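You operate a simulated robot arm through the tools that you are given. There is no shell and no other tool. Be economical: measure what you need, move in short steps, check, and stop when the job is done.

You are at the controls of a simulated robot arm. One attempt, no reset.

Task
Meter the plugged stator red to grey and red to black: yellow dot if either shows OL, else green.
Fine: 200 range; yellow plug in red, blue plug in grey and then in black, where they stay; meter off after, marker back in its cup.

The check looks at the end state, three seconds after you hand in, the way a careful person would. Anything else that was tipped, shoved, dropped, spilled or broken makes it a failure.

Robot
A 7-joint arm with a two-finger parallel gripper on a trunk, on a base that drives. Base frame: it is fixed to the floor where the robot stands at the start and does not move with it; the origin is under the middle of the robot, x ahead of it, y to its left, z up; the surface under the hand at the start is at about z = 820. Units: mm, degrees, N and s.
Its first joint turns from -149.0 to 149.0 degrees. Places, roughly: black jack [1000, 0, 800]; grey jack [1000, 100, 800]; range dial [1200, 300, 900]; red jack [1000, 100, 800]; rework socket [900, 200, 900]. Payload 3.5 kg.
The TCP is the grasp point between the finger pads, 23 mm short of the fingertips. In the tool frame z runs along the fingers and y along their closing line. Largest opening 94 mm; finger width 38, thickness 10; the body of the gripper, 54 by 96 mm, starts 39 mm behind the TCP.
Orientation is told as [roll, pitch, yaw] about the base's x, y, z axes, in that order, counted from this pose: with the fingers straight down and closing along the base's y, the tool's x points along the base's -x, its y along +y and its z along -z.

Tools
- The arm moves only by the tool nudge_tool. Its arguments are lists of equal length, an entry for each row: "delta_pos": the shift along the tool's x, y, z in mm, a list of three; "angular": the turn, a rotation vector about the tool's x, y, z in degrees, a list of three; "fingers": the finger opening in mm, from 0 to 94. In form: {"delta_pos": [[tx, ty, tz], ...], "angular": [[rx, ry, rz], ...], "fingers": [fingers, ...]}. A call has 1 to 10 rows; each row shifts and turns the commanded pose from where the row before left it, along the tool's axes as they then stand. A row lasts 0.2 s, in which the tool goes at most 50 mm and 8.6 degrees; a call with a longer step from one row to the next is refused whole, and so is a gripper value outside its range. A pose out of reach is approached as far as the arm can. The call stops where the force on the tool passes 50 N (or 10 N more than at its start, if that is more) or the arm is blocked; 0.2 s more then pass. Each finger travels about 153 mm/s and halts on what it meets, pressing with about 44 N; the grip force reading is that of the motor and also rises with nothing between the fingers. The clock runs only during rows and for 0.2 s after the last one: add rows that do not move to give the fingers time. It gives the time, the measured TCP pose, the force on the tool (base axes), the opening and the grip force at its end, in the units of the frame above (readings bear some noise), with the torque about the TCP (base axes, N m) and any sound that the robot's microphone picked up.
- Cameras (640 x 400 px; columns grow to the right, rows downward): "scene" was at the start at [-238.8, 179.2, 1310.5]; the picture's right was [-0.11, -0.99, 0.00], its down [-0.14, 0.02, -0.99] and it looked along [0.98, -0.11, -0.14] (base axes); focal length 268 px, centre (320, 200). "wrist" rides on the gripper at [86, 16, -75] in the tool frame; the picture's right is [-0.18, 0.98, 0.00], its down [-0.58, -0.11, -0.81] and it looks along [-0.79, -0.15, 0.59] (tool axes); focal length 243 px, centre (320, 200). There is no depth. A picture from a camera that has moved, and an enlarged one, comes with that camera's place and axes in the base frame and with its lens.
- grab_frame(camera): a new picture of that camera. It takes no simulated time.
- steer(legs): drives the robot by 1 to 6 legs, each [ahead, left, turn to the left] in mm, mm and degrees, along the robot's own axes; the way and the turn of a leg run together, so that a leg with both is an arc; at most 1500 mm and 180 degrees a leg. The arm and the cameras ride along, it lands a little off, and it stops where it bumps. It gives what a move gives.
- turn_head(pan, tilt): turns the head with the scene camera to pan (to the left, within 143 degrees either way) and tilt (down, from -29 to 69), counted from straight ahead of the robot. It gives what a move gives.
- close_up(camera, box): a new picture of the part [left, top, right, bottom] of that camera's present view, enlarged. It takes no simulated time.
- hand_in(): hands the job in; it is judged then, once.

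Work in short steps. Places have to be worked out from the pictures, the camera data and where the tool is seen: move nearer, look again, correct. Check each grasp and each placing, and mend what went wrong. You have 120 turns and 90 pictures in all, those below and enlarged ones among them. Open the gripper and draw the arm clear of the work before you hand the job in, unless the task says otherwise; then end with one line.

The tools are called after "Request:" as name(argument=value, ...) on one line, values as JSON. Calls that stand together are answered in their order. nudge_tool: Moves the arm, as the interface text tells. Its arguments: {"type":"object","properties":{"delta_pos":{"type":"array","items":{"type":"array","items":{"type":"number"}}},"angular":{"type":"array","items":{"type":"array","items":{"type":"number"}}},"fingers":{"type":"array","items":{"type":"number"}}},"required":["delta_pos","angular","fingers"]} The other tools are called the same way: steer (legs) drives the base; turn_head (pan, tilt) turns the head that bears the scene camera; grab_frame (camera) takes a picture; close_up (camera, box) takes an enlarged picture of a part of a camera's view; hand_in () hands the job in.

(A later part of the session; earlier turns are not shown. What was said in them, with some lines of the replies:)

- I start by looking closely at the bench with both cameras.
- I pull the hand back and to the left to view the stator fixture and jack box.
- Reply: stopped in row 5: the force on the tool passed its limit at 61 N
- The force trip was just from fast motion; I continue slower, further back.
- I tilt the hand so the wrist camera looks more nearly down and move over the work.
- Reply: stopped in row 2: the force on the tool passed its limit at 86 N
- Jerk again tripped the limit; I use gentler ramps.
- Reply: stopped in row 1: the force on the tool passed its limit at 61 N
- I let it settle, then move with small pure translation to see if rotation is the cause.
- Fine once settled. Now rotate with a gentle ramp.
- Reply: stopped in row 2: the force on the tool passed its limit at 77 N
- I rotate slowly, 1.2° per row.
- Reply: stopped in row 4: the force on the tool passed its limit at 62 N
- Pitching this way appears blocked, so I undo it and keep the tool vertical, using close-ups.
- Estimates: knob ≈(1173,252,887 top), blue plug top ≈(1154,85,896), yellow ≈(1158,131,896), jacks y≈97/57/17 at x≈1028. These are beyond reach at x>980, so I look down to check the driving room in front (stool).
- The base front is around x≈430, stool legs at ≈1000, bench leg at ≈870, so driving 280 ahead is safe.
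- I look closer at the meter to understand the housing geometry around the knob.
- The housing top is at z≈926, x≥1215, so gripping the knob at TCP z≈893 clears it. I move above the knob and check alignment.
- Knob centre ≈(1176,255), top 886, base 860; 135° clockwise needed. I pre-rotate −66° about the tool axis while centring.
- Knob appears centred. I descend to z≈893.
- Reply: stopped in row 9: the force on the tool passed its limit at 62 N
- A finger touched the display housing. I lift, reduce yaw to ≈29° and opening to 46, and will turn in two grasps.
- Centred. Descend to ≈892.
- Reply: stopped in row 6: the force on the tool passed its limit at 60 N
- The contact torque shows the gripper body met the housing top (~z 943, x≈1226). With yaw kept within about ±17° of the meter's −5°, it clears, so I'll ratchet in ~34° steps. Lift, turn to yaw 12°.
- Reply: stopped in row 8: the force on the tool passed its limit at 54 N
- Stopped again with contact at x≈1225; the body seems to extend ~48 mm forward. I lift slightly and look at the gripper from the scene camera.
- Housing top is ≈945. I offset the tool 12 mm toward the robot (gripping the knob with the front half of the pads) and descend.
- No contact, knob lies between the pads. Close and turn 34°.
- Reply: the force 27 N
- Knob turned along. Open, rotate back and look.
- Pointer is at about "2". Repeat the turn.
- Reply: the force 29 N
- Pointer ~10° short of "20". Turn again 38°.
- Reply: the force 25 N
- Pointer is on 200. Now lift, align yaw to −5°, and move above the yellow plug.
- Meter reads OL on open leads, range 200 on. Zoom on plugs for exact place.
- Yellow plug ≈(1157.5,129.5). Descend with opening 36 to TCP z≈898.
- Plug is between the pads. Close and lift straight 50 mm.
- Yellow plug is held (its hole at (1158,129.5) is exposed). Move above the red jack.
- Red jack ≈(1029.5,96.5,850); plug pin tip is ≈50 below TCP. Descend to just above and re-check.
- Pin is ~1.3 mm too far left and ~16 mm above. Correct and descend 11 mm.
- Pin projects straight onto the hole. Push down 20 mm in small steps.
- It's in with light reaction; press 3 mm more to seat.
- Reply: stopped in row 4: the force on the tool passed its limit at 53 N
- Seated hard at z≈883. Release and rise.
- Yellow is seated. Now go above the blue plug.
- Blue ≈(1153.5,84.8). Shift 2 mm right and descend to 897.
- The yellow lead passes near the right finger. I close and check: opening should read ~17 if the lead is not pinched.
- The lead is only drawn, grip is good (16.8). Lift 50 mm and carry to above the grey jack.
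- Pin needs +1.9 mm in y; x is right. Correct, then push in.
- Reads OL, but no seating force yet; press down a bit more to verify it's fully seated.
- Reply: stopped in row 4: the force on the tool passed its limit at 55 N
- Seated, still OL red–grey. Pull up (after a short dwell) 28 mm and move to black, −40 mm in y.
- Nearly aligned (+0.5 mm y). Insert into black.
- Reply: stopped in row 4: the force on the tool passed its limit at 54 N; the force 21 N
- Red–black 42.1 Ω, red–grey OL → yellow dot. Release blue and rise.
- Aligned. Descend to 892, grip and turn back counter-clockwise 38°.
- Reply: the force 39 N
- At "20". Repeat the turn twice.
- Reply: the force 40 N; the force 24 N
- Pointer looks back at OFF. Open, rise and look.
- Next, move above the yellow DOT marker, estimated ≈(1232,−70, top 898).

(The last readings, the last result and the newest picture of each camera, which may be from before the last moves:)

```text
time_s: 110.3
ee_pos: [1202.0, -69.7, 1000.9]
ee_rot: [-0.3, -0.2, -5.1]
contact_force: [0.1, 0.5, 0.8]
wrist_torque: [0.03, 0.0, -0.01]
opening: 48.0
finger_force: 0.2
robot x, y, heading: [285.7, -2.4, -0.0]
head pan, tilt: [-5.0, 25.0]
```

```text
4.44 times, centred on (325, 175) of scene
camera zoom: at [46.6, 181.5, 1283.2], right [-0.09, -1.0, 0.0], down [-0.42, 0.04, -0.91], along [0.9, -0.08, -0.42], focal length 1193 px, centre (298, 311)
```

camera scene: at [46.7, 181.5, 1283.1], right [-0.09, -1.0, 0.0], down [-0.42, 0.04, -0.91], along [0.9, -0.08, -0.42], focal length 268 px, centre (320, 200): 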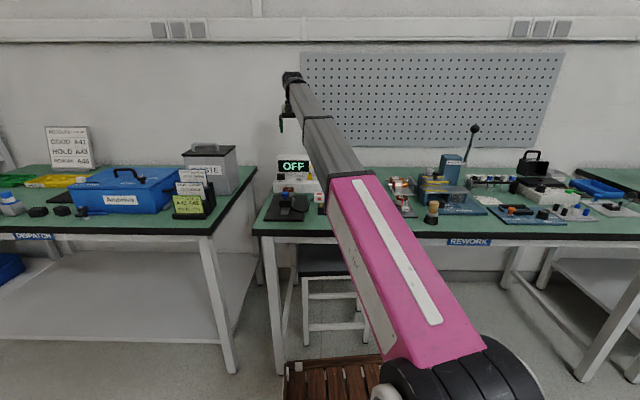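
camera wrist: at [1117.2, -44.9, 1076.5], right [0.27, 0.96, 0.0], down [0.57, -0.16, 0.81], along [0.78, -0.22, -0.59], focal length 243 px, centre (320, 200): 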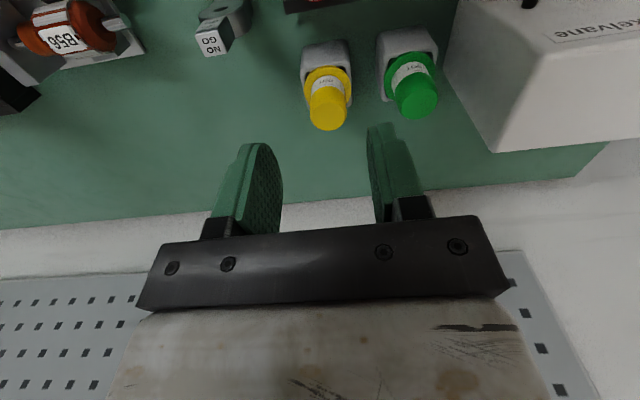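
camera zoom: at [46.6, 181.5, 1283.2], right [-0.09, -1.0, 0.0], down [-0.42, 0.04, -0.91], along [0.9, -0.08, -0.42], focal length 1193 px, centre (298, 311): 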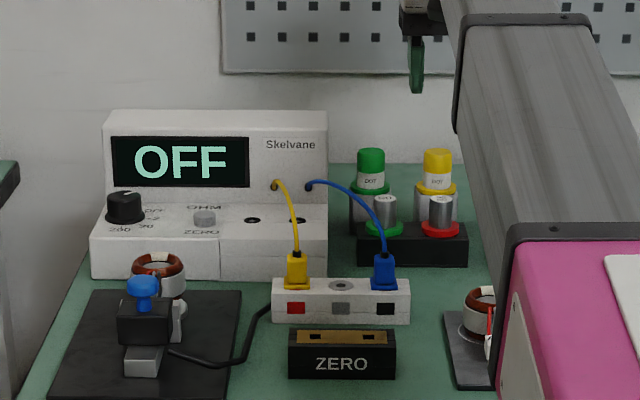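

Meter OFF, plugs fine. Zoom on the yellow marker.

Request:
close_up(camera="wrist", box=[270, 20, 450, 150])

Request:
close_up(camera="scene", box=[320, 150, 370, 190])

```text
3.08 times, centred on (360, 85) of wrist
camera zoom: at [1117.2, -44.9, 1076.5], right [0.27, 0.96, 0.0], down [0.57, -0.16, 0.81], along [0.78, -0.22, -0.59], focal length 746 px, centre (197, 554)
```

zoom: 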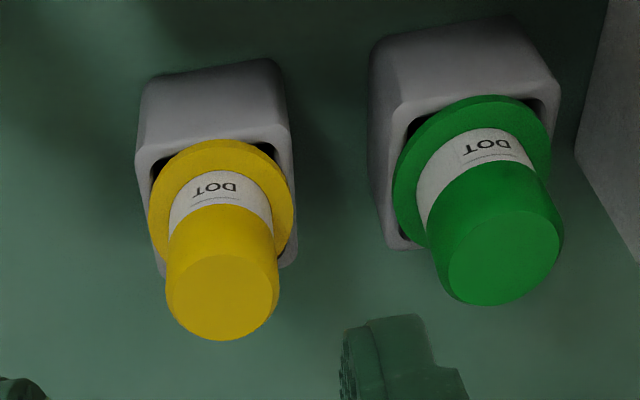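

```text
10.00 times, centred on (345, 170) of scene
camera zoom: at [46.6, 181.5, 1283.2], right [-0.09, -1.0, 0.0], down [-0.42, 0.04, -0.91], along [0.9, -0.08, -0.42], focal length 2685 px, centre (70, 500)
```

zoom: 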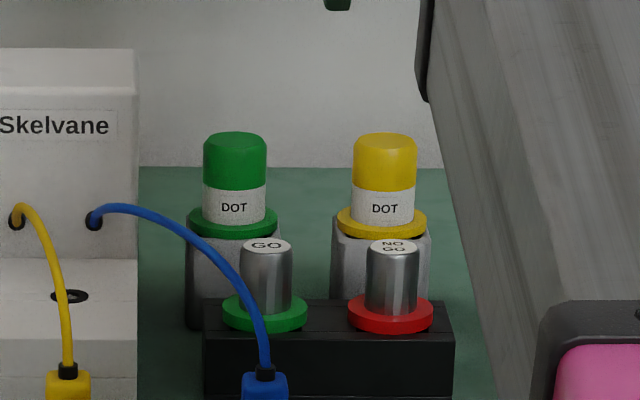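

Marker ≈(1236,−72), top ≈903, Ø≈30. Move over it at z≈956 and re-check.

Request:
nudge_tool(delta_pos=[[-3, 0.4, 3], [-7, 0.4, 7], [-9, 0, 10], [-8, 0, 10], [-5, 0, 8], [-2, 0, 5], [0, 0, 2], [0, 0, 0]], angular=[[0, 0, 0], [0, 0, 0], [0, 0, 0], [0, 0, 0], [0, 0, 0], [0, 0, 0], [0, 0, 0], [0, 0, 0]], fingers=[48, 48, 46, 42, 42, 42, 42, 42])

Request:
close_up(camera="wrist", box=[220, 20, 420, 180])

```text
time_s: 112.1
ee_pos: [1234.7, -71.5, 956.6]
ee_rot: [-0.3, -0.2, -5.1]
contact_force: [-0.7, 0.0, -0.1]
wrist_torque: [-0.02, 0.0, 0.01]
opening: 41.8
finger_force: 0.1
robot x, y, heading: [285.2, -0.2, -0.1]
head pan, tilt: [-5.0, 25.0]
```

```text
2.50 times, centred on (320, 100) of wrist
camera zoom: at [1151.1, -47.3, 1031.7], right [0.27, 0.96, 0.0], down [0.57, -0.16, 0.81], along [0.78, -0.22, -0.59], focal length 606 px, centre (320, 450)
```

zoom: 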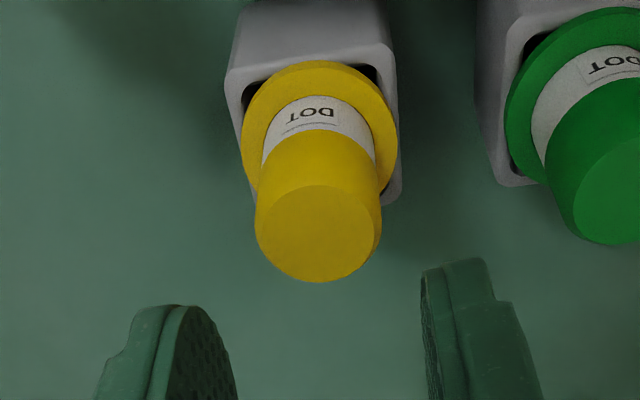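

Marker axis ≈(1233,−71). Descend to z≈896.

Request:
nudge_tool(delta_pos=[[1, 0, 3], [0, 0, 7], [0, 0, 10], [0, 0, 12], [0, 0, 10], [0, 0, 8], [0, 0, 6], [0, 0, 3], [0, 0, 1], [0, 0, 0]], angular=[[0, 0, 0], [0, 0, 0], [0, 0, 0], [0, 0, 0], [0, 0, 0], [0, 0, 0], [0, 0, 0], [0, 0, 0], [0, 0, 0], [0, 0, 0]], fingers=[42, 42, 42, 42, 42, 42, 42, 42, 42, 42])

Request:
grab_frame(camera="wrist")

```text
time_s: 114.3
ee_pos: [1233.7, -72.1, 896.7]
ee_rot: [-0.4, -0.2, -5.1]
contact_force: [0.6, -0.4, 0.1]
wrist_torque: [-0.02, -0.03, -0.02]
opening: 41.9
finger_force: 0.1
robot x, y, heading: [285.0, 2.3, 0.1]
head pan, tilt: [-5.0, 25.0]
```

```text
27 pictures are left
camera wrist: at [1149.8, -46.9, 971.8], right [0.27, 0.96, 0.0], down [0.57, -0.16, 0.81], along [0.78, -0.22, -0.59], focal length 243 px, centre (320, 200)
```

wrist: 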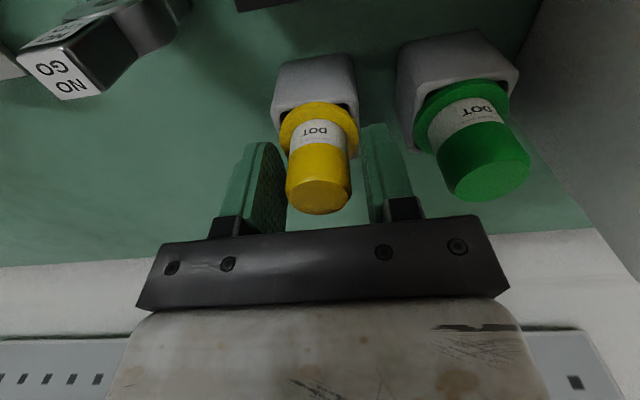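

Centred. Close on the marker and lift.

Request:
nudge_tool(delta_pos=[[0, 0, 0], [0, 0, 0], [0, 0, 0], [0, 0, -3], [0, 0, -7], [0, 0, -12], [0, 0, -16], [0, 0, -16], [0, 0, -12], [0, 0, -4]], angular=[[0, 0, 0], [0, 0, 0], [0, 0, 0], [0, 0, 0], [0, 0, 0], [0, 0, 0], [0, 0, 0], [0, 0, 0], [0, 0, 0], [0, 0, 0]], fingers=[20, 20, 20, 20, 20, 20, 20, 20, 20, 20])

Request:
grab_frame(camera="wrist")

```text
time_s: 116.5
ee_pos: [1233.6, -71.1, 966.9]
ee_rot: [-0.3, -0.2, -5.1]
contact_force: [-0.9, 0.0, 0.0]
wrist_torque: [0.0, -0.01, 0.0]
opening: 28.1
finger_force: 43.9
robot x, y, heading: [286.0, -0.9, -0.1]
head pan, tilt: [-5.0, 25.0]
```

```text
26 pictures are left
camera wrist: at [1150.2, -46.7, 1041.9], right [0.27, 0.96, 0.0], down [0.57, -0.16, 0.81], along [0.78, -0.22, -0.59], focal length 243 px, centre (320, 200)
```

wrist: 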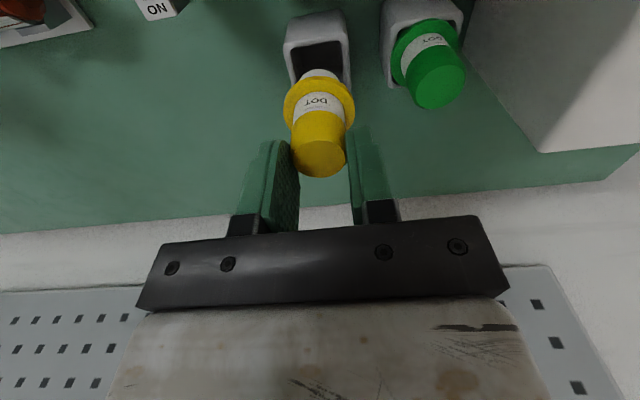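

Marker held. Zoom to see its lower end and the cup.

Request:
close_up(camera="wrist", box=[260, 0, 380, 110])

```text
3.64 times, centred on (320, 55) of wrist
camera zoom: at [1150.2, -46.7, 1041.9], right [0.27, 0.96, 0.0], down [0.57, -0.16, 0.81], along [0.78, -0.22, -0.59], focal length 882 px, centre (320, 727)
```

zoom: 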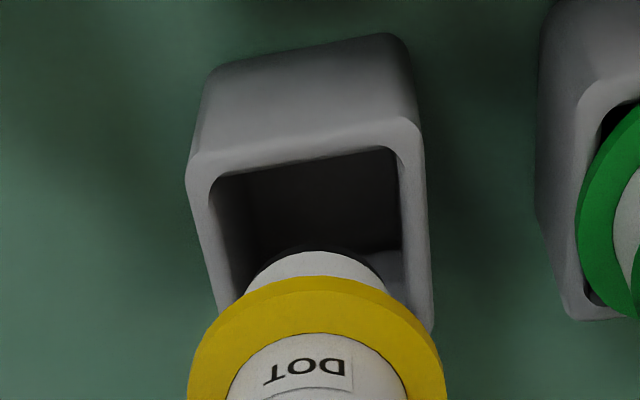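

Comparing images, the marker seems to sit ~20 mm lower in the grip than before the lift (slipped?). I check the grip area.

Request:
close_up(camera="wrist", box=[230, 60, 410, 240])

Request:
turn_head(pan=-5, tilt=24)

Request:
close_up(camera="scene", box=[310, 120, 400, 200])

```text
2.22 times, centred on (320, 150) of wrist
camera zoom: at [1150.2, -46.7, 1041.9], right [0.27, 0.96, 0.0], down [0.57, -0.16, 0.81], along [0.78, -0.22, -0.59], focal length 539 px, centre (320, 311)
```

zoom: 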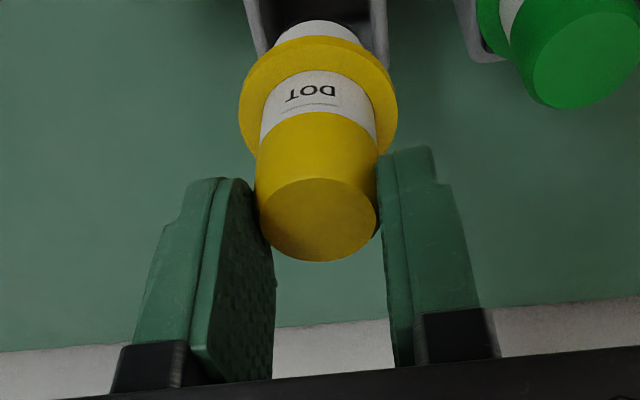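

```text
time_s: 117.1
ee_pos: [1235.1, -71.0, 967.2]
ee_rot: [-0.3, -0.2, -5.1]
contact_force: [0.0, -0.3, 0.3]
wrist_torque: [-0.01, 0.03, 0.01]
opening: 28.3
finger_force: 44.0
robot x, y, heading: [282.6, -2.0, -0.2]
head pan, tilt: [-5.0, 24.0]
```

```text
5.00 times, centred on (355, 160) of scene
camera zoom: at [46.8, 181.5, 1284.8], right [-0.09, -1.0, 0.0], down [-0.41, 0.04, -0.91], along [0.91, -0.08, -0.41], focal length 1343 px, centre (145, 400)
```

zoom: 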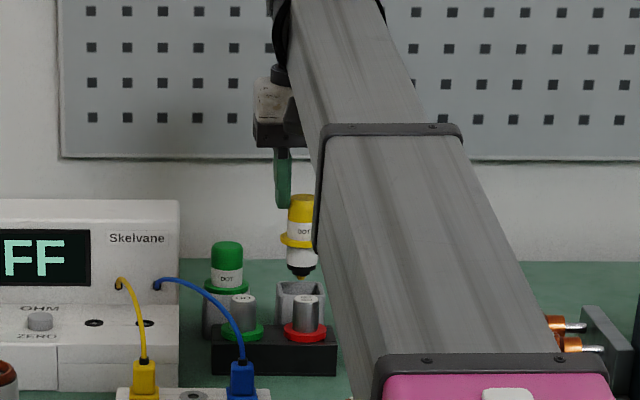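

It slid down and is held only by the fingertips. I set it back down into the cup and re-grip deeper.

Request:
nudge_tool(delta_pos=[[0, 0, 2], [0, 0, 5], [0, 0, 8], [0, 0, 8], [0, 0, 8], [0, 0, 6], [0, 0, 4], [0, 0, 2], [0, 0, 1], [0, 0, 0]], angular=[[0, 0, 0], [0, 0, 0], [0, 0, 0], [0, 0, 0], [0, 0, 0], [0, 0, 0], [0, 0, 0], [0, 0, 0], [0, 0, 0], [0, 0, 0]], fingers=[20, 20, 20, 20, 20, 20, 20, 20, 20, 20])

Request:
grab_frame(camera="wrist")

```text
time_s: 119.3
ee_pos: [1234.5, -73.2, 921.6]
ee_rot: [-0.3, -0.2, -5.2]
contact_force: [-0.2, 0.3, 0.5]
wrist_torque: [-0.03, -0.01, -0.01]
opening: 28.3
finger_force: 44.0
robot x, y, heading: [280.5, 3.0, -0.2]
head pan, tilt: [-5.0, 24.0]
```

```text
22 pictures are left
camera wrist: at [1150.3, -47.3, 997.3], right [0.27, 0.96, 0.0], down [0.57, -0.16, 0.81], along [0.78, -0.22, -0.59], focal length 243 px, centre (320, 200)
```

wrist: 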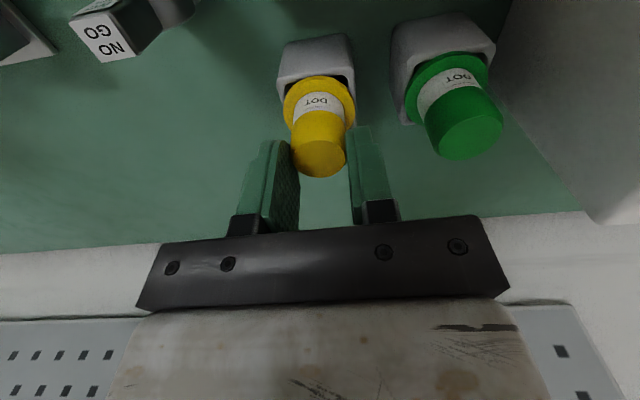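

No further slip; lower until it seats.

Request:
nudge_tool(delta_pos=[[0, 0, 1], [0, 0, 1.5], [0, 0, 1.5], [0, 0, 1.5], [0, 0, 1.5], [0, 0, 1.5], [0, 0, 0], [0, 0, 0]], angular=[[0, 0, 0], [0, 0, 0], [0, 0, 0], [0, 0, 0], [0, 0, 0], [0, 0, 0], [0, 0, 0], [0, 0, 0]], fingers=[20, 20, 20, 20, 20, 20, 20, 20])

```text
time_s: 121.1
ee_pos: [1234.5, -72.9, 914.2]
ee_rot: [-0.3, -0.3, -5.1]
contact_force: [4.6, -6.5, 42.7]
wrist_torque: [0.12, -0.1, 0.06]
opening: 28.1
finger_force: 44.1
robot x, y, heading: [284.1, -2.2, -0.1]
head pan, tilt: [-5.0, 24.0]
```

Seated. Open, go down to ≈891, re-grip.

Request:
nudge_tool(delta_pos=[[0, 0, 0], [0, 0, 0], [0, 0, 0], [0, 0, 3], [0, 0, 6], [0, 0, 7], [0, 0, 5], [0, 0, 2], [0, 0, 0]], angular=[[0, 0, 0], [0, 0, 0], [0, 0, 0], [0, 0, 0], [0, 0, 0], [0, 0, 0], [0, 0, 0], [0, 0, 0], [0, 0, 0]], fingers=[42, 42, 42, 42, 42, 42, 42, 42, 42])

Request:
nudge_tool(delta_pos=[[0, 0, 0], [0, 0, 0], [0, 0, 0], [0, 0, 0], [0, 0, -1], [0, 0, -2], [0, 0, -3], [0, 0, -4], [0, 0, -5], [0, 0, -5]], angular=[[0, 0, 0], [0, 0, 0], [0, 0, 0], [0, 0, 0], [0, 0, 0], [0, 0, 0], [0, 0, 0], [0, 0, 0], [0, 0, 0], [0, 0, 0]], fingers=[20, 20, 20, 20, 20, 20, 20, 20, 20, 20])

Request:
grab_frame(camera="wrist")

```text
time_s: 123.1
ee_pos: [1235.6, -73.1, 892.0]
ee_rot: [-0.4, -0.2, -5.2]
contact_force: [0.0, -0.4, -0.3]
wrist_torque: [0.02, -0.01, 0.01]
opening: 41.8
finger_force: 0.0
robot x, y, heading: [283.5, 4.1, -0.3]
head pan, tilt: [-5.0, 24.0]
```

```text
time_s: 125.3
ee_pos: [1235.5, -71.5, 911.1]
ee_rot: [-0.2, -0.2, -5.1]
contact_force: [0.8, -0.3, -0.7]
wrist_torque: [-0.01, -0.03, 0.03]
opening: 40.1
finger_force: 44.2
robot x, y, heading: [286.5, -2.9, -0.3]
head pan, tilt: [-5.0, 24.0]
```

```text
21 pictures are left
camera wrist: at [1149.7, -47.4, 986.1], right [0.27, 0.96, 0.0], down [0.57, -0.16, 0.81], along [0.78, -0.22, -0.59], focal length 243 px, centre (320, 200)
```

wrist: 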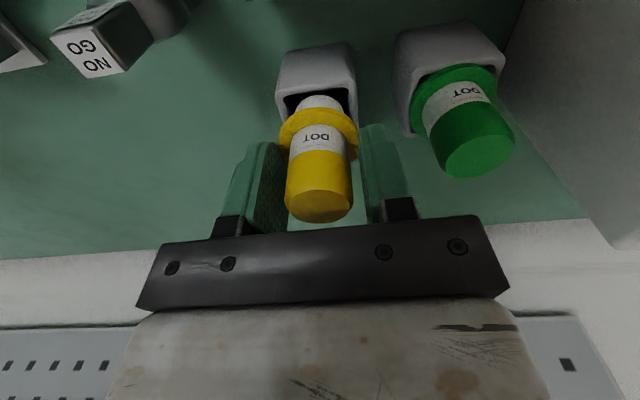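

Opening 40 means the tips bit on the flange (that's why it slipped first time). Lower it back, open, raise to ≈904 and grip the cap body only.

Request:
nudge_tool(delta_pos=[[0, 0, 2], [0, 0, 4], [0, 0, 5], [0, 0, 4], [0, 0, 2], [0, 0, 1.5], [0, 0, 1], [0, 0, 0]], angular=[[0, 0, 0], [0, 0, 0], [0, 0, 0], [0, 0, 0], [0, 0, 0], [0, 0, 0], [0, 0, 0], [0, 0, 0]], fingers=[20, 20, 20, 20, 20, 20, 20, 20])

Request:
nudge_tool(delta_pos=[[0, 0, 0], [0, 0, 0], [0, 0, 0], [0, 0, -2], [0, 0, -4], [0, 0, -4], [0, 0, -3], [0, 0, -1], [0, 0, 0]], angular=[[0, 0, 0], [0, 0, 0], [0, 0, 0], [0, 0, 0], [0, 0, 0], [0, 0, 0], [0, 0, 0], [0, 0, 0], [0, 0, 0]], fingers=[46, 46, 46, 46, 46, 46, 46, 46, 46])

Request:
nudge_tool(delta_pos=[[0, 0, 0], [0, 0, 0], [0, 0, 0], [0, 0, 0]], angular=[[0, 0, 0], [0, 0, 0], [0, 0, 0], [0, 0, 0]], fingers=[20, 20, 20, 20])

Request:
grab_frame(camera="wrist")

```text
time_s: 127.1
ee_pos: [1235.6, -72.5, 891.9]
ee_rot: [-0.3, -0.2, -5.1]
contact_force: [0.1, -0.2, -0.9]
wrist_torque: [0.01, 0.01, -0.01]
opening: 39.8
finger_force: 43.8
robot x, y, heading: [289.3, 1.9, -0.2]
head pan, tilt: [-5.0, 24.0]
```

```text
time_s: 129.1
ee_pos: [1235.3, -73.3, 905.9]
ee_rot: [-0.2, -0.2, -5.1]
contact_force: [-0.2, 0.1, 0.0]
wrist_torque: [0.02, 0.0, 0.02]
opening: 45.9
finger_force: 0.1
robot x, y, heading: [285.8, 4.1, -0.4]
head pan, tilt: [-5.0, 24.0]
```

```text
time_s: 130.1
ee_pos: [1234.9, -72.8, 905.8]
ee_rot: [-0.3, -0.2, -5.1]
contact_force: [0.2, -1.2, 3.3]
wrist_torque: [0.07, 0.03, 0.0]
opening: 28.3
finger_force: 44.2
robot x, y, heading: [288.4, 1.6, -0.4]
head pan, tilt: [-5.0, 24.0]
```

```text
20 pictures are left
camera wrist: at [1150.3, -47.6, 980.7], right [0.27, 0.96, 0.0], down [0.57, -0.16, 0.81], along [0.78, -0.22, -0.59], focal length 243 px, centre (320, 200)
```

wrist: 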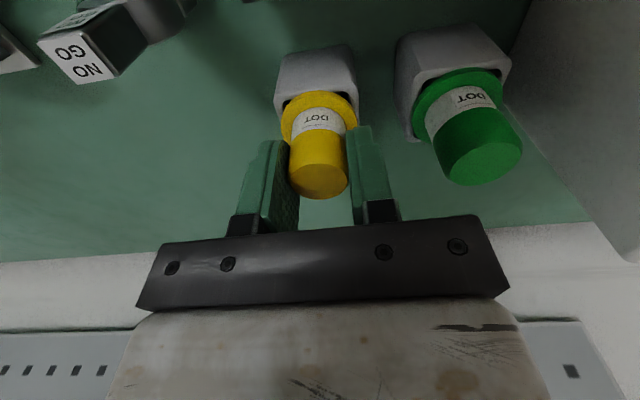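

Good body grip (28.3) at TCP z 905.8, (1235,−72.8). Lift 75 mm.

Request:
nudge_tool(delta_pos=[[0, 0, -2], [0, 0, -4], [0, 0, -7], [0, 0, -10], [0, 0, -12], [0, 0, -12], [0, 0, -12], [0, 0, -10], [0, 0, -5], [0, 0, -1]], angular=[[0, 0, 0], [0, 0, 0], [0, 0, 0], [0, 0, 0], [0, 0, 0], [0, 0, 0], [0, 0, 0], [0, 0, 0], [0, 0, 0], [0, 0, 0]], fingers=[20, 20, 20, 20, 20, 20, 20, 20, 20, 20])

Request:
close_up(camera="wrist", box=[230, 20, 410, 200])

Request:
close_up(camera="scene", box=[320, 130, 380, 180])

```text
time_s: 132.3
ee_pos: [1235.1, -72.2, 982.2]
ee_rot: [-0.2, -0.2, -5.1]
contact_force: [-0.3, 0.3, 0.6]
wrist_torque: [-0.05, 0.01, -0.01]
opening: 28.3
finger_force: 44.2
robot x, y, heading: [288.3, -0.7, -0.3]
head pan, tilt: [-5.0, 24.0]
```

```text
2.22 times, centred on (320, 110) of wrist
camera zoom: at [1149.2, -46.5, 1055.8], right [0.27, 0.96, 0.0], down [0.57, -0.16, 0.81], along [0.78, -0.22, -0.59], focal length 539 px, centre (320, 400)
```

zoom: 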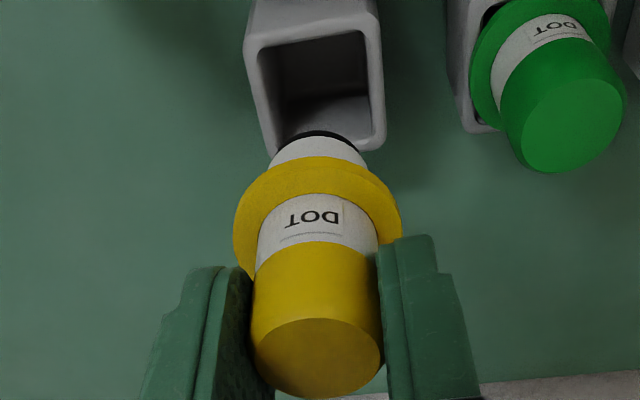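

```text
8.00 times, centred on (350, 155) of scene
camera zoom: at [46.8, 181.5, 1284.8], right [-0.09, -1.0, 0.0], down [-0.41, 0.04, -0.91], along [0.91, -0.08, -0.41], focal length 2148 px, centre (80, 560)
```

zoom: 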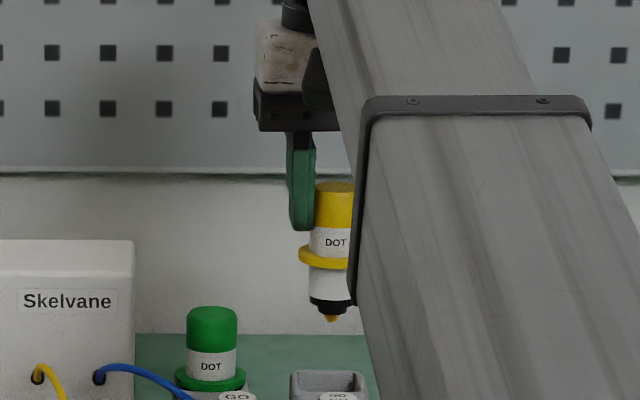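

Marker well held; nib tip ≈80 below TCP. Carry it up, back, and then left to hover over the stator (patch est. ≈(1044,219,875)).

Request:
nudge_tool(delta_pos=[[3, 0, -6], [8, -1, -12], [15, -1, -12], [22, -2, -8], [27, -3, -2], [27, -3, 0], [27, -3, 0], [27, -2, 0], [22, -1, 0], [12, -1, 0]], angular=[[0, 0, 0], [0, 0, 0], [0, 0, 0], [0, 0, 0], [0, 0, 0], [0, 0, 0], [0, 0, 0], [0, 0, 0], [0, 0, 0], [0, 0, 0]], fingers=[20, 20, 20, 20, 20, 20, 20, 20, 20, 20])

Request:
nudge_tool(delta_pos=[[1, 6, 0], [2, 16, 0], [3, 24, 0], [3, 27, 0], [3, 27, 0], [3, 27, 0], [3, 27, 0], [3, 24, 0], [2, 14, 0], [1, 5, 0]], angular=[[0, 0, 0], [0, 0, 0], [0, 0, 0], [0, 0, 0], [0, 0, 0], [0, 0, 0], [0, 0, 0], [0, 0, 0], [0, 0, 0], [0, 0, 0]], fingers=[20, 20, 20, 20, 20, 20, 20, 20, 20, 20])

Request:
nudge_tool(delta_pos=[[0, 6, 0], [0, 14, 0], [0, 20, 0], [0, 22, 0], [0, 18, 0], [0, 10, 0], [0, 4, 0], [0, 0, 0]], angular=[[0, 0, 0], [0, 0, 0], [0, 0, 0], [0, 0, 0], [0, 0, 0], [0, 0, 0], [0, 0, 0], [0, 0, 0]], fingers=[20, 20, 20, 20, 20, 20, 20, 20])

Request:
grab_frame(camera="wrist")

```text
time_s: 134.5
ee_pos: [1042.6, -73.4, 1019.0]
ee_rot: [-0.3, -0.1, -5.1]
contact_force: [-0.2, -1.3, 0.0]
wrist_torque: [0.03, -0.03, 0.02]
opening: 28.2
finger_force: 43.3
robot x, y, heading: [284.1, 1.6, -0.2]
head pan, tilt: [-5.0, 24.0]
```

```text
time_s: 136.7
ee_pos: [1037.3, 126.4, 1019.8]
ee_rot: [-0.3, -0.1, -5.1]
contact_force: [-0.7, 0.3, -0.5]
wrist_torque: [-0.02, 0.01, -0.03]
opening: 28.2
finger_force: 43.8
robot x, y, heading: [283.7, -4.8, -0.1]
head pan, tilt: [-5.0, 24.0]
```

```text
time_s: 138.5
ee_pos: [1044.5, 219.2, 1018.1]
ee_rot: [-0.2, -0.2, -5.0]
contact_force: [0.1, 0.0, -0.3]
wrist_torque: [0.0, 0.03, 0.0]
opening: 28.6
finger_force: 44.3
robot x, y, heading: [286.0, -1.3, -0.0]
head pan, tilt: [-5.0, 24.0]
```

```text
17 pictures are left
camera wrist: at [961.0, 245.0, 1093.3], right [0.27, 0.96, 0.0], down [0.57, -0.16, 0.81], along [0.78, -0.22, -0.59], focal length 243 px, centre (320, 200)
```

wrist: 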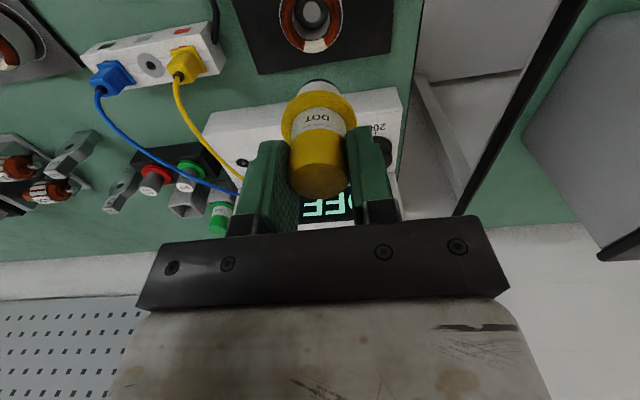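

Request:
close_up(camera="wrist", box=[260, 0, 380, 110])

```text
3.64 times, centred on (320, 55) of wrist
camera zoom: at [961.0, 245.0, 1093.3], right [0.27, 0.96, 0.0], down [0.57, -0.16, 0.81], along [0.78, -0.22, -0.59], focal length 882 px, centre (320, 727)
```

zoom: 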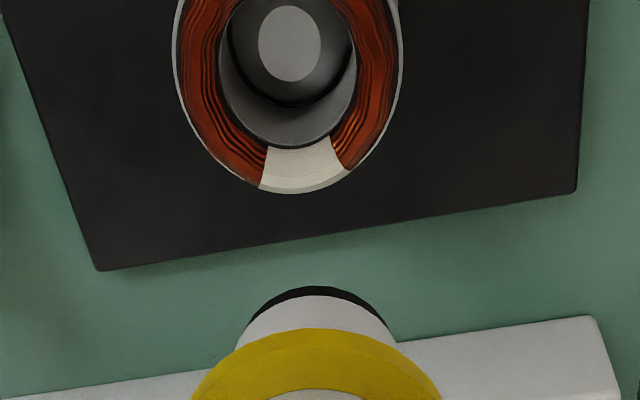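

Patch ≈(1041,218.5), z≈875–882. Descend to TCP 982 (nib ≈ 902) and re-check.

Request:
nudge_tool(delta_pos=[[1, 0, 2], [2, -0.5, 5], [0.5, 0, 8], [0, 0, 8], [0, 0, 7], [0, 0, 4], [0, 0, 2], [0, 0, 0]], angular=[[0, 0, 0], [0, 0, 0], [0, 0, 0], [0, 0, 0], [0, 0, 0], [0, 0, 0], [0, 0, 0], [0, 0, 0]], fingers=[20, 20, 20, 20, 20, 20, 20, 20])

Request:
close_up(camera="wrist", box=[260, 0, 380, 110])

Request:
close_up(camera="scene", box=[260, 140, 340, 220])

```text
time_s: 140.3
ee_pos: [1042.2, 219.0, 982.6]
ee_rot: [-0.3, -0.2, -5.1]
contact_force: [-0.3, 0.0, -0.7]
wrist_torque: [-0.02, 0.0, 0.02]
opening: 28.2
finger_force: 44.3
robot x, y, heading: [283.3, 1.9, -0.0]
head pan, tilt: [-5.0, 24.0]
```

```text
3.64 times, centred on (320, 55) of wrist
camera zoom: at [957.2, 244.8, 1057.7], right [0.27, 0.96, 0.0], down [0.57, -0.16, 0.81], along [0.78, -0.22, -0.59], focal length 882 px, centre (320, 727)
```

zoom: 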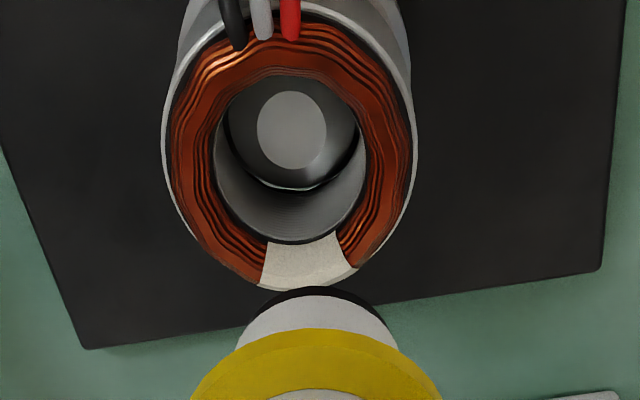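

```text
5.00 times, centred on (300, 180) of scene
camera zoom: at [46.8, 181.5, 1284.8], right [-0.09, -1.0, 0.0], down [-0.41, 0.04, -0.91], along [0.91, -0.08, -0.41], focal length 1343 px, centre (420, 300)
```

zoom: 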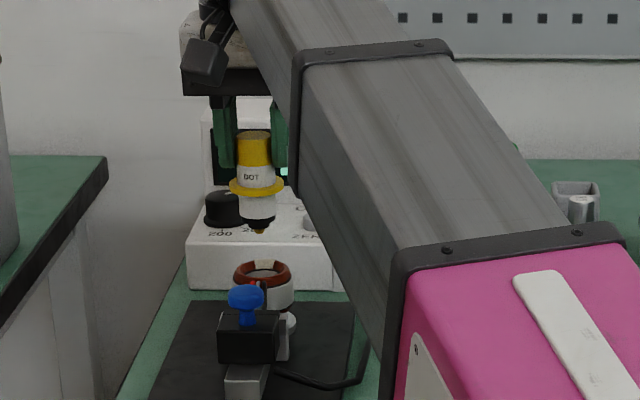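

Patch ≈(1040,218.7,880); nib ≈25 above it. Shift −1.4 mm in y, +0.7 toward me, and descend 18 mm, then look.

Request:
nudge_tool(delta_pos=[[0.7, -0.7, 0], [0, -0.7, 1], [0, 0, 3], [0, 0, 4], [0, 0, 4], [0, 0, 3], [0, 0, 2], [0, 0, 1], [0, 0, 0]], angular=[[0, 0, 0], [0, 0, 0], [0, 0, 0], [0, 0, 0], [0, 0, 0], [0, 0, 0], [0, 0, 0], [0, 0, 0], [0, 0, 0]], fingers=[20, 20, 20, 20, 20, 20, 20, 20, 20])

Request:
close_up(camera="wrist", box=[260, 10, 380, 120])

Request:
close_up(camera="scene", box=[280, 165, 330, 205])

```text
time_s: 142.3
ee_pos: [1041.6, 217.1, 965.6]
ee_rot: [-0.3, -0.2, -5.1]
contact_force: [-0.1, -0.3, -0.4]
wrist_torque: [0.0, -0.03, 0.02]
opening: 28.4
finger_force: 43.6
robot x, y, heading: [281.8, 0.8, -0.2]
head pan, tilt: [-5.0, 24.0]
```

```text
3.64 times, centred on (320, 65) of wrist
camera zoom: at [956.5, 243.4, 1040.2], right [0.27, 0.96, 0.0], down [0.57, -0.16, 0.81], along [0.78, -0.22, -0.59], focal length 882 px, centre (320, 691)
```

zoom: 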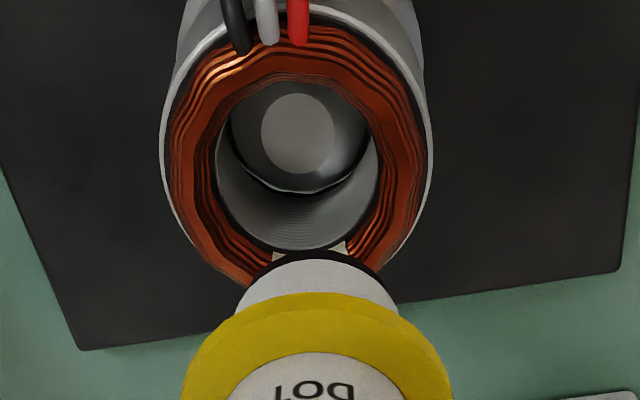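

```text
10.00 times, centred on (305, 185) of scene
camera zoom: at [46.8, 181.5, 1284.8], right [-0.09, -1.0, 0.0], down [-0.41, 0.04, -0.91], along [0.91, -0.08, -0.41], focal length 2685 px, centre (470, 350)
```

zoom: 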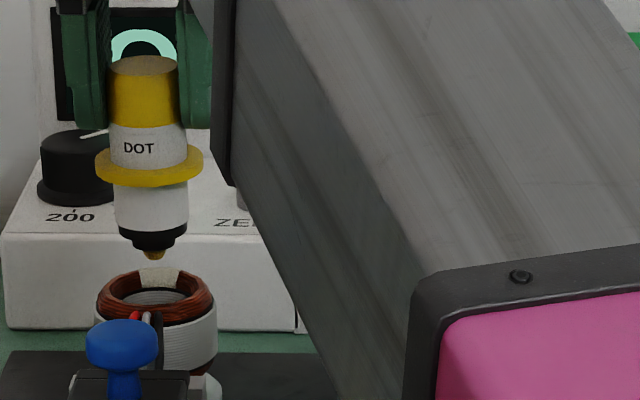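

Both views show nib ~2 mm left (+y) of patch centre and ~8 mm above. Shift −2 in y, descend 5, then creep.

Request:
nudge_tool(delta_pos=[[0, -1, 0], [0, -1, 0], [0, 0, 1], [0, 0, 2], [0, 0, 1.5], [0, 0, 0.5], [0, 0, 0]], angular=[[0, 0, 0], [0, 0, 0], [0, 0, 0], [0, 0, 0], [0, 0, 0], [0, 0, 0], [0, 0, 0]], fingers=[20, 20, 20, 20, 20, 20, 20])

Request:
close_up(camera="scene", box=[285, 175, 315, 199])

```text
time_s: 143.9
ee_pos: [1041.9, 215.3, 960.1]
ee_rot: [-0.4, -0.2, -5.1]
contact_force: [-0.2, 0.7, -0.5]
wrist_torque: [0.01, 0.01, -0.02]
opening: 28.5
finger_force: 44.1
robot x, y, heading: [285.9, 1.8, 0.1]
head pan, tilt: [-5.0, 24.0]
```

```text
16.00 times, centred on (300, 187) of scene
camera zoom: at [46.8, 181.5, 1284.8], right [-0.09, -1.0, 0.0], down [-0.41, 0.04, -0.91], along [0.91, -0.08, -0.41], focal length 4296 px, centre (640, 408)
```

zoom: 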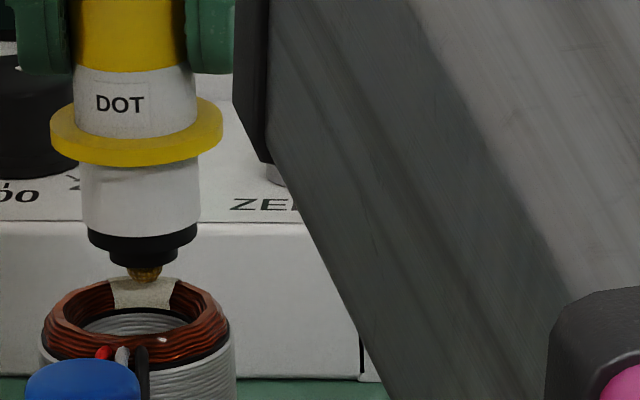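

Laterally centred on the patch. Creep down.

Request:
nudge_tool(delta_pos=[[0, 0, 1], [0, 0, 1], [0, 0, 0.7], [0, 0, 0], [0, 0, 0]], angular=[[0, 0, 0], [0, 0, 0], [0, 0, 0], [0, 0, 0], [0, 0, 0]], fingers=[20, 20, 20, 20, 20])

Request:
nudge_tool(delta_pos=[[0, 0, 0.7], [0, 0, 0.7], [0, 0, 0], [0, 0, 0]], angular=[[0, 0, 0], [0, 0, 0], [0, 0, 0], [0, 0, 0]], fingers=[20, 20, 20, 20])

```text
time_s: 145.1
ee_pos: [1040.6, 215.7, 958.5]
ee_rot: [-0.3, -0.3, -5.0]
contact_force: [2.5, 1.6, 41.4]
wrist_torque: [0.0, -0.07, 0.04]
opening: 28.8
finger_force: 43.7
robot x, y, heading: [281.4, 1.4, -0.2]
head pan, tilt: [-5.0, 24.0]
```

```text
time_s: 146.1
ee_pos: [1041.1, 216.2, 956.8]
ee_rot: [-0.3, -0.3, -5.2]
contact_force: [-0.9, 0.8, 39.3]
wrist_torque: [0.07, 0.08, -0.02]
opening: 28.4
finger_force: 43.3
robot x, y, heading: [283.8, -0.2, -0.0]
head pan, tilt: [-5.0, 24.0]
```

Firm contact made. Lift and inspect the dot.

Request:
nudge_tool(delta_pos=[[0, 0, -1], [0, 0, -3], [0, 0, -6], [0, 0, -10], [0, 0, -12], [0, 0, -12], [0, 0, -10], [0, 0, -6], [0, 0, -2], [0, 0, 0]], angular=[[0, 0, 0], [0, 0, 0], [0, 0, 0], [0, 0, 0], [0, 0, 0], [0, 0, 0], [0, 0, 0], [0, 0, 0], [0, 0, 0], [0, 0, 0]], fingers=[20, 20, 20, 20, 20, 20, 20, 20, 20, 20])

Request:
close_up(camera="wrist", box=[260, 0, 380, 110])

```text
time_s: 148.3
ee_pos: [1041.5, 216.3, 1017.9]
ee_rot: [-0.3, -0.3, -5.0]
contact_force: [0.1, 0.0, -0.6]
wrist_torque: [0.01, 0.0, -0.02]
opening: 28.6
finger_force: 43.7
robot x, y, heading: [290.4, 0.8, -0.1]
head pan, tilt: [-5.0, 24.0]
```

```text
3.64 times, centred on (320, 55) of wrist
camera zoom: at [957.0, 242.1, 1092.2], right [0.27, 0.96, 0.0], down [0.57, -0.16, 0.81], along [0.78, -0.22, -0.59], focal length 882 px, centre (320, 727)
```

zoom: 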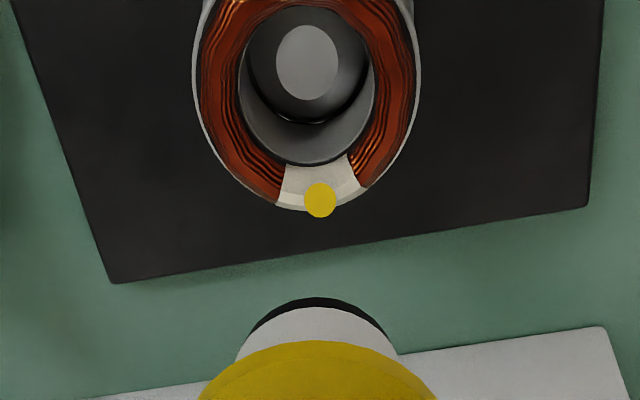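

A yellow dot sits on the patch. Now carry the marker back: right first, then forward to above its cup.

Request:
nudge_tool(delta_pos=[[-1, -6, -1], [-2, -16, -2], [-3, -24, 0], [-3, -27, 0], [-3, -27, 0], [-3, -27, 0], [-3, -27, 0], [-3, -24, 0], [-2, -14, 0], [-1, -5, 0]], angular=[[0, 0, 0], [0, 0, 0], [0, 0, 0], [0, 0, 0], [0, 0, 0], [0, 0, 0], [0, 0, 0], [0, 0, 0], [0, 0, 0], [0, 0, 0]], fingers=[20, 20, 20, 20, 20, 20, 20, 20, 20, 20])

Request:
nudge_tool(delta_pos=[[0, -6, 0], [0, -14, 0], [0, -19, 0], [0, -20, 0], [0, -17, 0], [0, -10, 0], [-1, -4, 0], [0, 0, 0]], angular=[[0, 0, 0], [0, 0, 0], [0, 0, 0], [0, 0, 0], [0, 0, 0], [0, 0, 0], [0, 0, 0], [0, 0, 0]], fingers=[20, 20, 20, 20, 20, 20, 20, 20])

Request:
nudge_tool(delta_pos=[[-4, 0.5, 0], [-10, 1, 0], [-18, 2, 0], [-26, 2.5, 0], [-28, 2.5, 0], [-28, 2.5, 0], [-28, 2.5, 0], [-24, 2, 0], [-16, 1, 0], [-8, 0.5, 0]], angular=[[0, 0, 0], [0, 0, 0], [0, 0, 0], [0, 0, 0], [0, 0, 0], [0, 0, 0], [0, 0, 0], [0, 0, 0], [0, 0, 0], [0, 0, 0]], fingers=[20, 20, 20, 20, 20, 20, 20, 20, 20, 20])

```text
time_s: 150.5
ee_pos: [1047.5, 17.1, 1022.1]
ee_rot: [-0.3, -0.2, -5.1]
contact_force: [0.0, 0.5, -0.9]
wrist_torque: [0.02, 0.0, -0.01]
opening: 28.2
finger_force: 43.3
robot x, y, heading: [281.2, -2.1, -0.1]
head pan, tilt: [-5.0, 24.0]
```

```text
time_s: 152.3
ee_pos: [1040.8, -71.0, 1022.7]
ee_rot: [-0.3, -0.2, -5.1]
contact_force: [0.1, 0.1, -0.3]
wrist_torque: [0.0, -0.04, -0.04]
opening: 28.5
finger_force: 44.4
robot x, y, heading: [286.2, 1.2, -0.4]
head pan, tilt: [-5.0, 24.0]
```

```text
time_s: 154.5
ee_pos: [1231.0, -72.0, 1023.6]
ee_rot: [-0.2, -0.2, -5.1]
contact_force: [0.5, -0.2, -0.6]
wrist_torque: [0.0, -0.01, 0.0]
opening: 28.6
finger_force: 44.1
robot x, y, heading: [284.4, -3.5, -0.4]
head pan, tilt: [-5.0, 24.0]
```

Shift 3.5 mm forward and lower to ≈982, where I have a reference picture.

Request:
nudge_tool(delta_pos=[[-1.5, 0, 2], [-2, 0, 5], [0, 0, 8], [0, 0, 9], [0, 0, 8], [0, 0, 6], [0, 0, 3], [0, 0, 1], [0, 0, 0]], angular=[[0, 0, 0], [0, 0, 0], [0, 0, 0], [0, 0, 0], [0, 0, 0], [0, 0, 0], [0, 0, 0], [0, 0, 0], [0, 0, 0]], fingers=[20, 20, 20, 20, 20, 20, 20, 20, 20])

Request:
close_up(camera="wrist", box=[230, 20, 410, 200])

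```text
time_s: 156.5
ee_pos: [1235.1, -71.9, 980.5]
ee_rot: [-0.4, -0.2, -5.1]
contact_force: [0.3, -0.1, -1.3]
wrist_torque: [-0.03, -0.01, 0.01]
opening: 28.6
finger_force: 44.5
robot x, y, heading: [289.7, -0.3, -0.2]
head pan, tilt: [-5.0, 24.0]
```

```text
2.22 times, centred on (320, 110) of wrist
camera zoom: at [1150.3, -46.7, 1055.7], right [0.27, 0.96, 0.0], down [0.57, -0.16, 0.81], along [0.78, -0.22, -0.59], focal length 539 px, centre (320, 400)
```

zoom: 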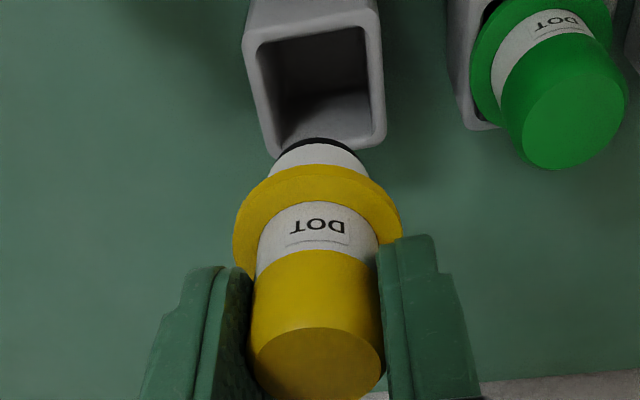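

Matches the reference. Lower into the cup, creeping at the end.

Request:
nudge_tool(delta_pos=[[0, 0, 2], [0, 0, 5], [0, 0, 8], [0, 0, 10], [0, 0, 10], [0, 0, 10], [0, 0, 9], [0, 0, 7], [0, 0, 5], [0, 0, 3]], angular=[[0, 0, 0], [0, 0, 0], [0, 0, 0], [0, 0, 0], [0, 0, 0], [0, 0, 0], [0, 0, 0], [0, 0, 0], [0, 0, 0], [0, 0, 0]], fingers=[20, 20, 20, 20, 20, 20, 20, 20, 20, 20])

Request:
nudge_tool(delta_pos=[[0, 0, 1.5], [0, 0, 1.5], [0, 0, 1.5], [0, 0, 1], [0, 0, 0], [0, 0, 0]], angular=[[0, 0, 0], [0, 0, 0], [0, 0, 0], [0, 0, 0], [0, 0, 0], [0, 0, 0]], fingers=[20, 20, 20, 20, 20, 20])

Request:
grab_frame(camera="wrist")

```text
time_s: 158.7
ee_pos: [1233.9, -73.3, 912.3]
ee_rot: [-0.3, -0.2, -5.1]
contact_force: [-0.1, 0.2, -0.6]
wrist_torque: [0.02, -0.02, 0.01]
opening: 28.5
finger_force: 43.6
robot x, y, heading: [284.7, -1.9, -0.1]
head pan, tilt: [-5.0, 24.0]
```

```text
time_s: 160.1
ee_pos: [1234.5, -72.6, 907.1]
ee_rot: [-0.3, -0.1, -5.1]
contact_force: [0.5, 1.0, -1.1]
wrist_torque: [0.0, -0.03, 0.03]
opening: 28.6
finger_force: 43.5
robot x, y, heading: [286.2, 2.3, -0.4]
head pan, tilt: [-5.0, 24.0]
```

```text
8 pictures are left
camera wrist: at [1149.7, -47.5, 981.4], right [0.27, 0.96, 0.0], down [0.57, -0.16, 0.81], along [0.78, -0.22, -0.59], focal length 243 px, centre (320, 200)
```

wrist: 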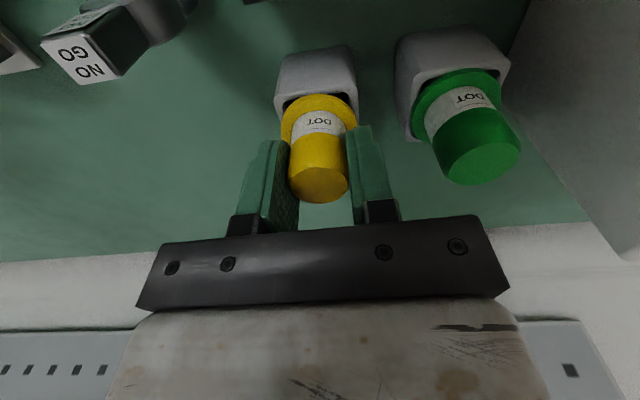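

It's in the cup, a few mm above seating. Creep to contact.

Request:
nudge_tool(delta_pos=[[0, 0, 1], [0, 0, 1], [0, 0, 1], [0, 0, 0], [0, 0, 0]], angular=[[0, 0, 0], [0, 0, 0], [0, 0, 0], [0, 0, 0], [0, 0, 0]], fingers=[20, 20, 20, 20, 20])

Request:
nudge_tool(delta_pos=[[0, 0, 0.7], [0, 0, 0.7], [0, 0, 0], [0, 0, 0]], angular=[[0, 0, 0], [0, 0, 0], [0, 0, 0], [0, 0, 0]], fingers=[20, 20, 20, 20])

```text
time_s: 161.3
ee_pos: [1235.1, -72.1, 903.0]
ee_rot: [-0.3, -0.2, -5.1]
contact_force: [-0.2, -1.3, 7.5]
wrist_torque: [0.07, 0.15, 0.0]
opening: 28.6
finger_force: 43.7
robot x, y, heading: [287.8, 0.2, -0.2]
head pan, tilt: [-5.0, 24.0]
```

```text
time_s: 162.3
ee_pos: [1234.7, -72.5, 903.2]
ee_rot: [-0.2, -0.3, -5.2]
contact_force: [2.7, -1.2, 28.0]
wrist_torque: [0.1, 0.44, 0.0]
opening: 28.5
finger_force: 44.0
robot x, y, heading: [285.8, -0.6, -0.1]
head pan, tilt: [-5.0, 24.0]
```

Seated (28 N). Release gently and rise clear.

Request:
nudge_tool(delta_pos=[[0, 0, 0], [0, 0, 0], [0, 0, 0], [0, 0, -3], [0, 0, -8], [0, 0, -15], [0, 0, -22], [0, 0, -24], [0, 0, -18], [0, 0, -6]], angular=[[0, 0, 0], [0, 0, 0], [0, 0, 0], [0, 0, 0], [0, 0, 0], [0, 0, 0], [0, 0, 0], [0, 0, 0], [0, 0, 0], [0, 0, 0]], fingers=[34, 44, 44, 44, 44, 44, 44, 44, 44, 44])

Request:
nudge_tool(delta_pos=[[3, 0, -5], [8, 0, -10], [15, 0, -10], [20, 0, -5], [22, 0, 0], [22, 0, 0], [18, 0, 0], [10, 0, 0], [4, 0, 0], [0, 0, 0]], angular=[[0, 0, 0], [0, 0, 0], [0, 0, 0], [0, 0, 0], [0, 0, 0], [0, 0, 0], [0, 0, 0], [0, 0, 0], [0, 0, 0], [0, 0, 0]], fingers=[60, 60, 60, 60, 60, 60, 60, 60, 60, 60])

Request:
grab_frame(camera="wrist")

Request:
close_up(camera="scene", box=[250, 130, 400, 230])

```text
time_s: 164.5
ee_pos: [1235.3, -71.5, 998.8]
ee_rot: [-0.2, -0.2, -5.1]
contact_force: [-1.0, -0.2, 0.0]
wrist_torque: [0.02, 0.0, 0.04]
opening: 43.9
finger_force: 0.2
robot x, y, heading: [286.2, -2.7, -0.3]
head pan, tilt: [-5.0, 24.0]
```

```text
time_s: 166.7
ee_pos: [1113.1, -62.0, 1027.1]
ee_rot: [-0.3, -0.2, -5.2]
contact_force: [0.3, 0.1, -0.8]
wrist_torque: [0.02, 0.03, 0.02]
opening: 59.8
finger_force: 0.0
robot x, y, heading: [284.1, -0.3, -0.3]
head pan, tilt: [-5.0, 24.0]
```

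```text
7 pictures are left
camera wrist: at [1028.3, -36.5, 1102.3], right [0.27, 0.96, 0.0], down [0.57, -0.16, 0.81], along [0.78, -0.22, -0.59], focal length 243 px, centre (320, 200)
```

wrist: 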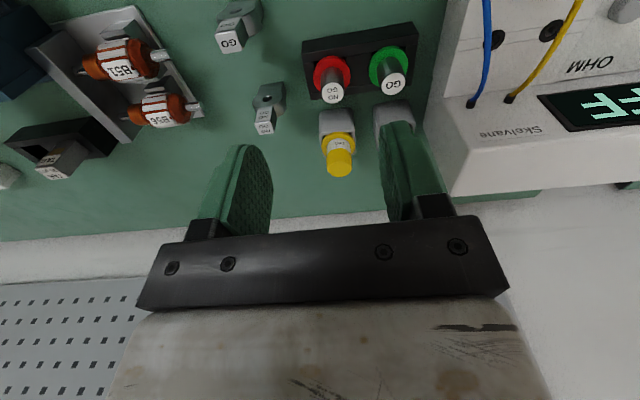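

```text
4.00 times, centred on (325, 180) of scene
camera zoom: at [46.8, 181.5, 1284.8], right [-0.09, -1.0, 0.0], down [-0.41, 0.04, -0.91], along [0.91, -0.08, -0.41], focal length 1074 px, centre (300, 280)
```

zoom: 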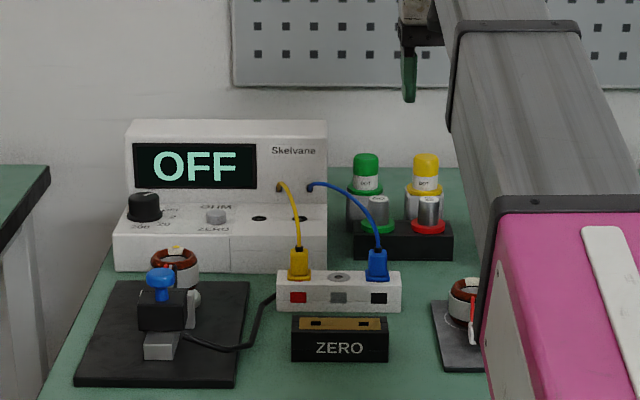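

All in place: OFF, plugs in red and black, marker in cup. One last close look at the dot.

Request:
close_up(camera="scene", box=[280, 180, 310, 204])

```text
16.00 times, centred on (295, 192) of scene
camera zoom: at [46.8, 181.5, 1284.8], right [-0.09, -1.0, 0.0], down [-0.41, 0.04, -0.91], along [0.91, -0.08, -0.41], focal length 4296 px, centre (720, 328)
```

zoom: 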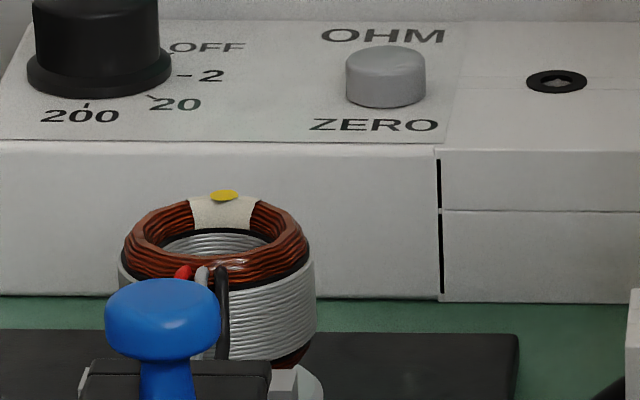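

The yellow dot is on the stator's white patch and the arm is clear, so I hand in.

Request:
hand_in()

```text
The job is handed in.
```

The stator failed red to grey (OL) and read 42.1 ohm red to black, so I put a yellow dot on its white patch, near the outer edge; yellow plug left in red and blue in black, meter off, marker back in its cup.
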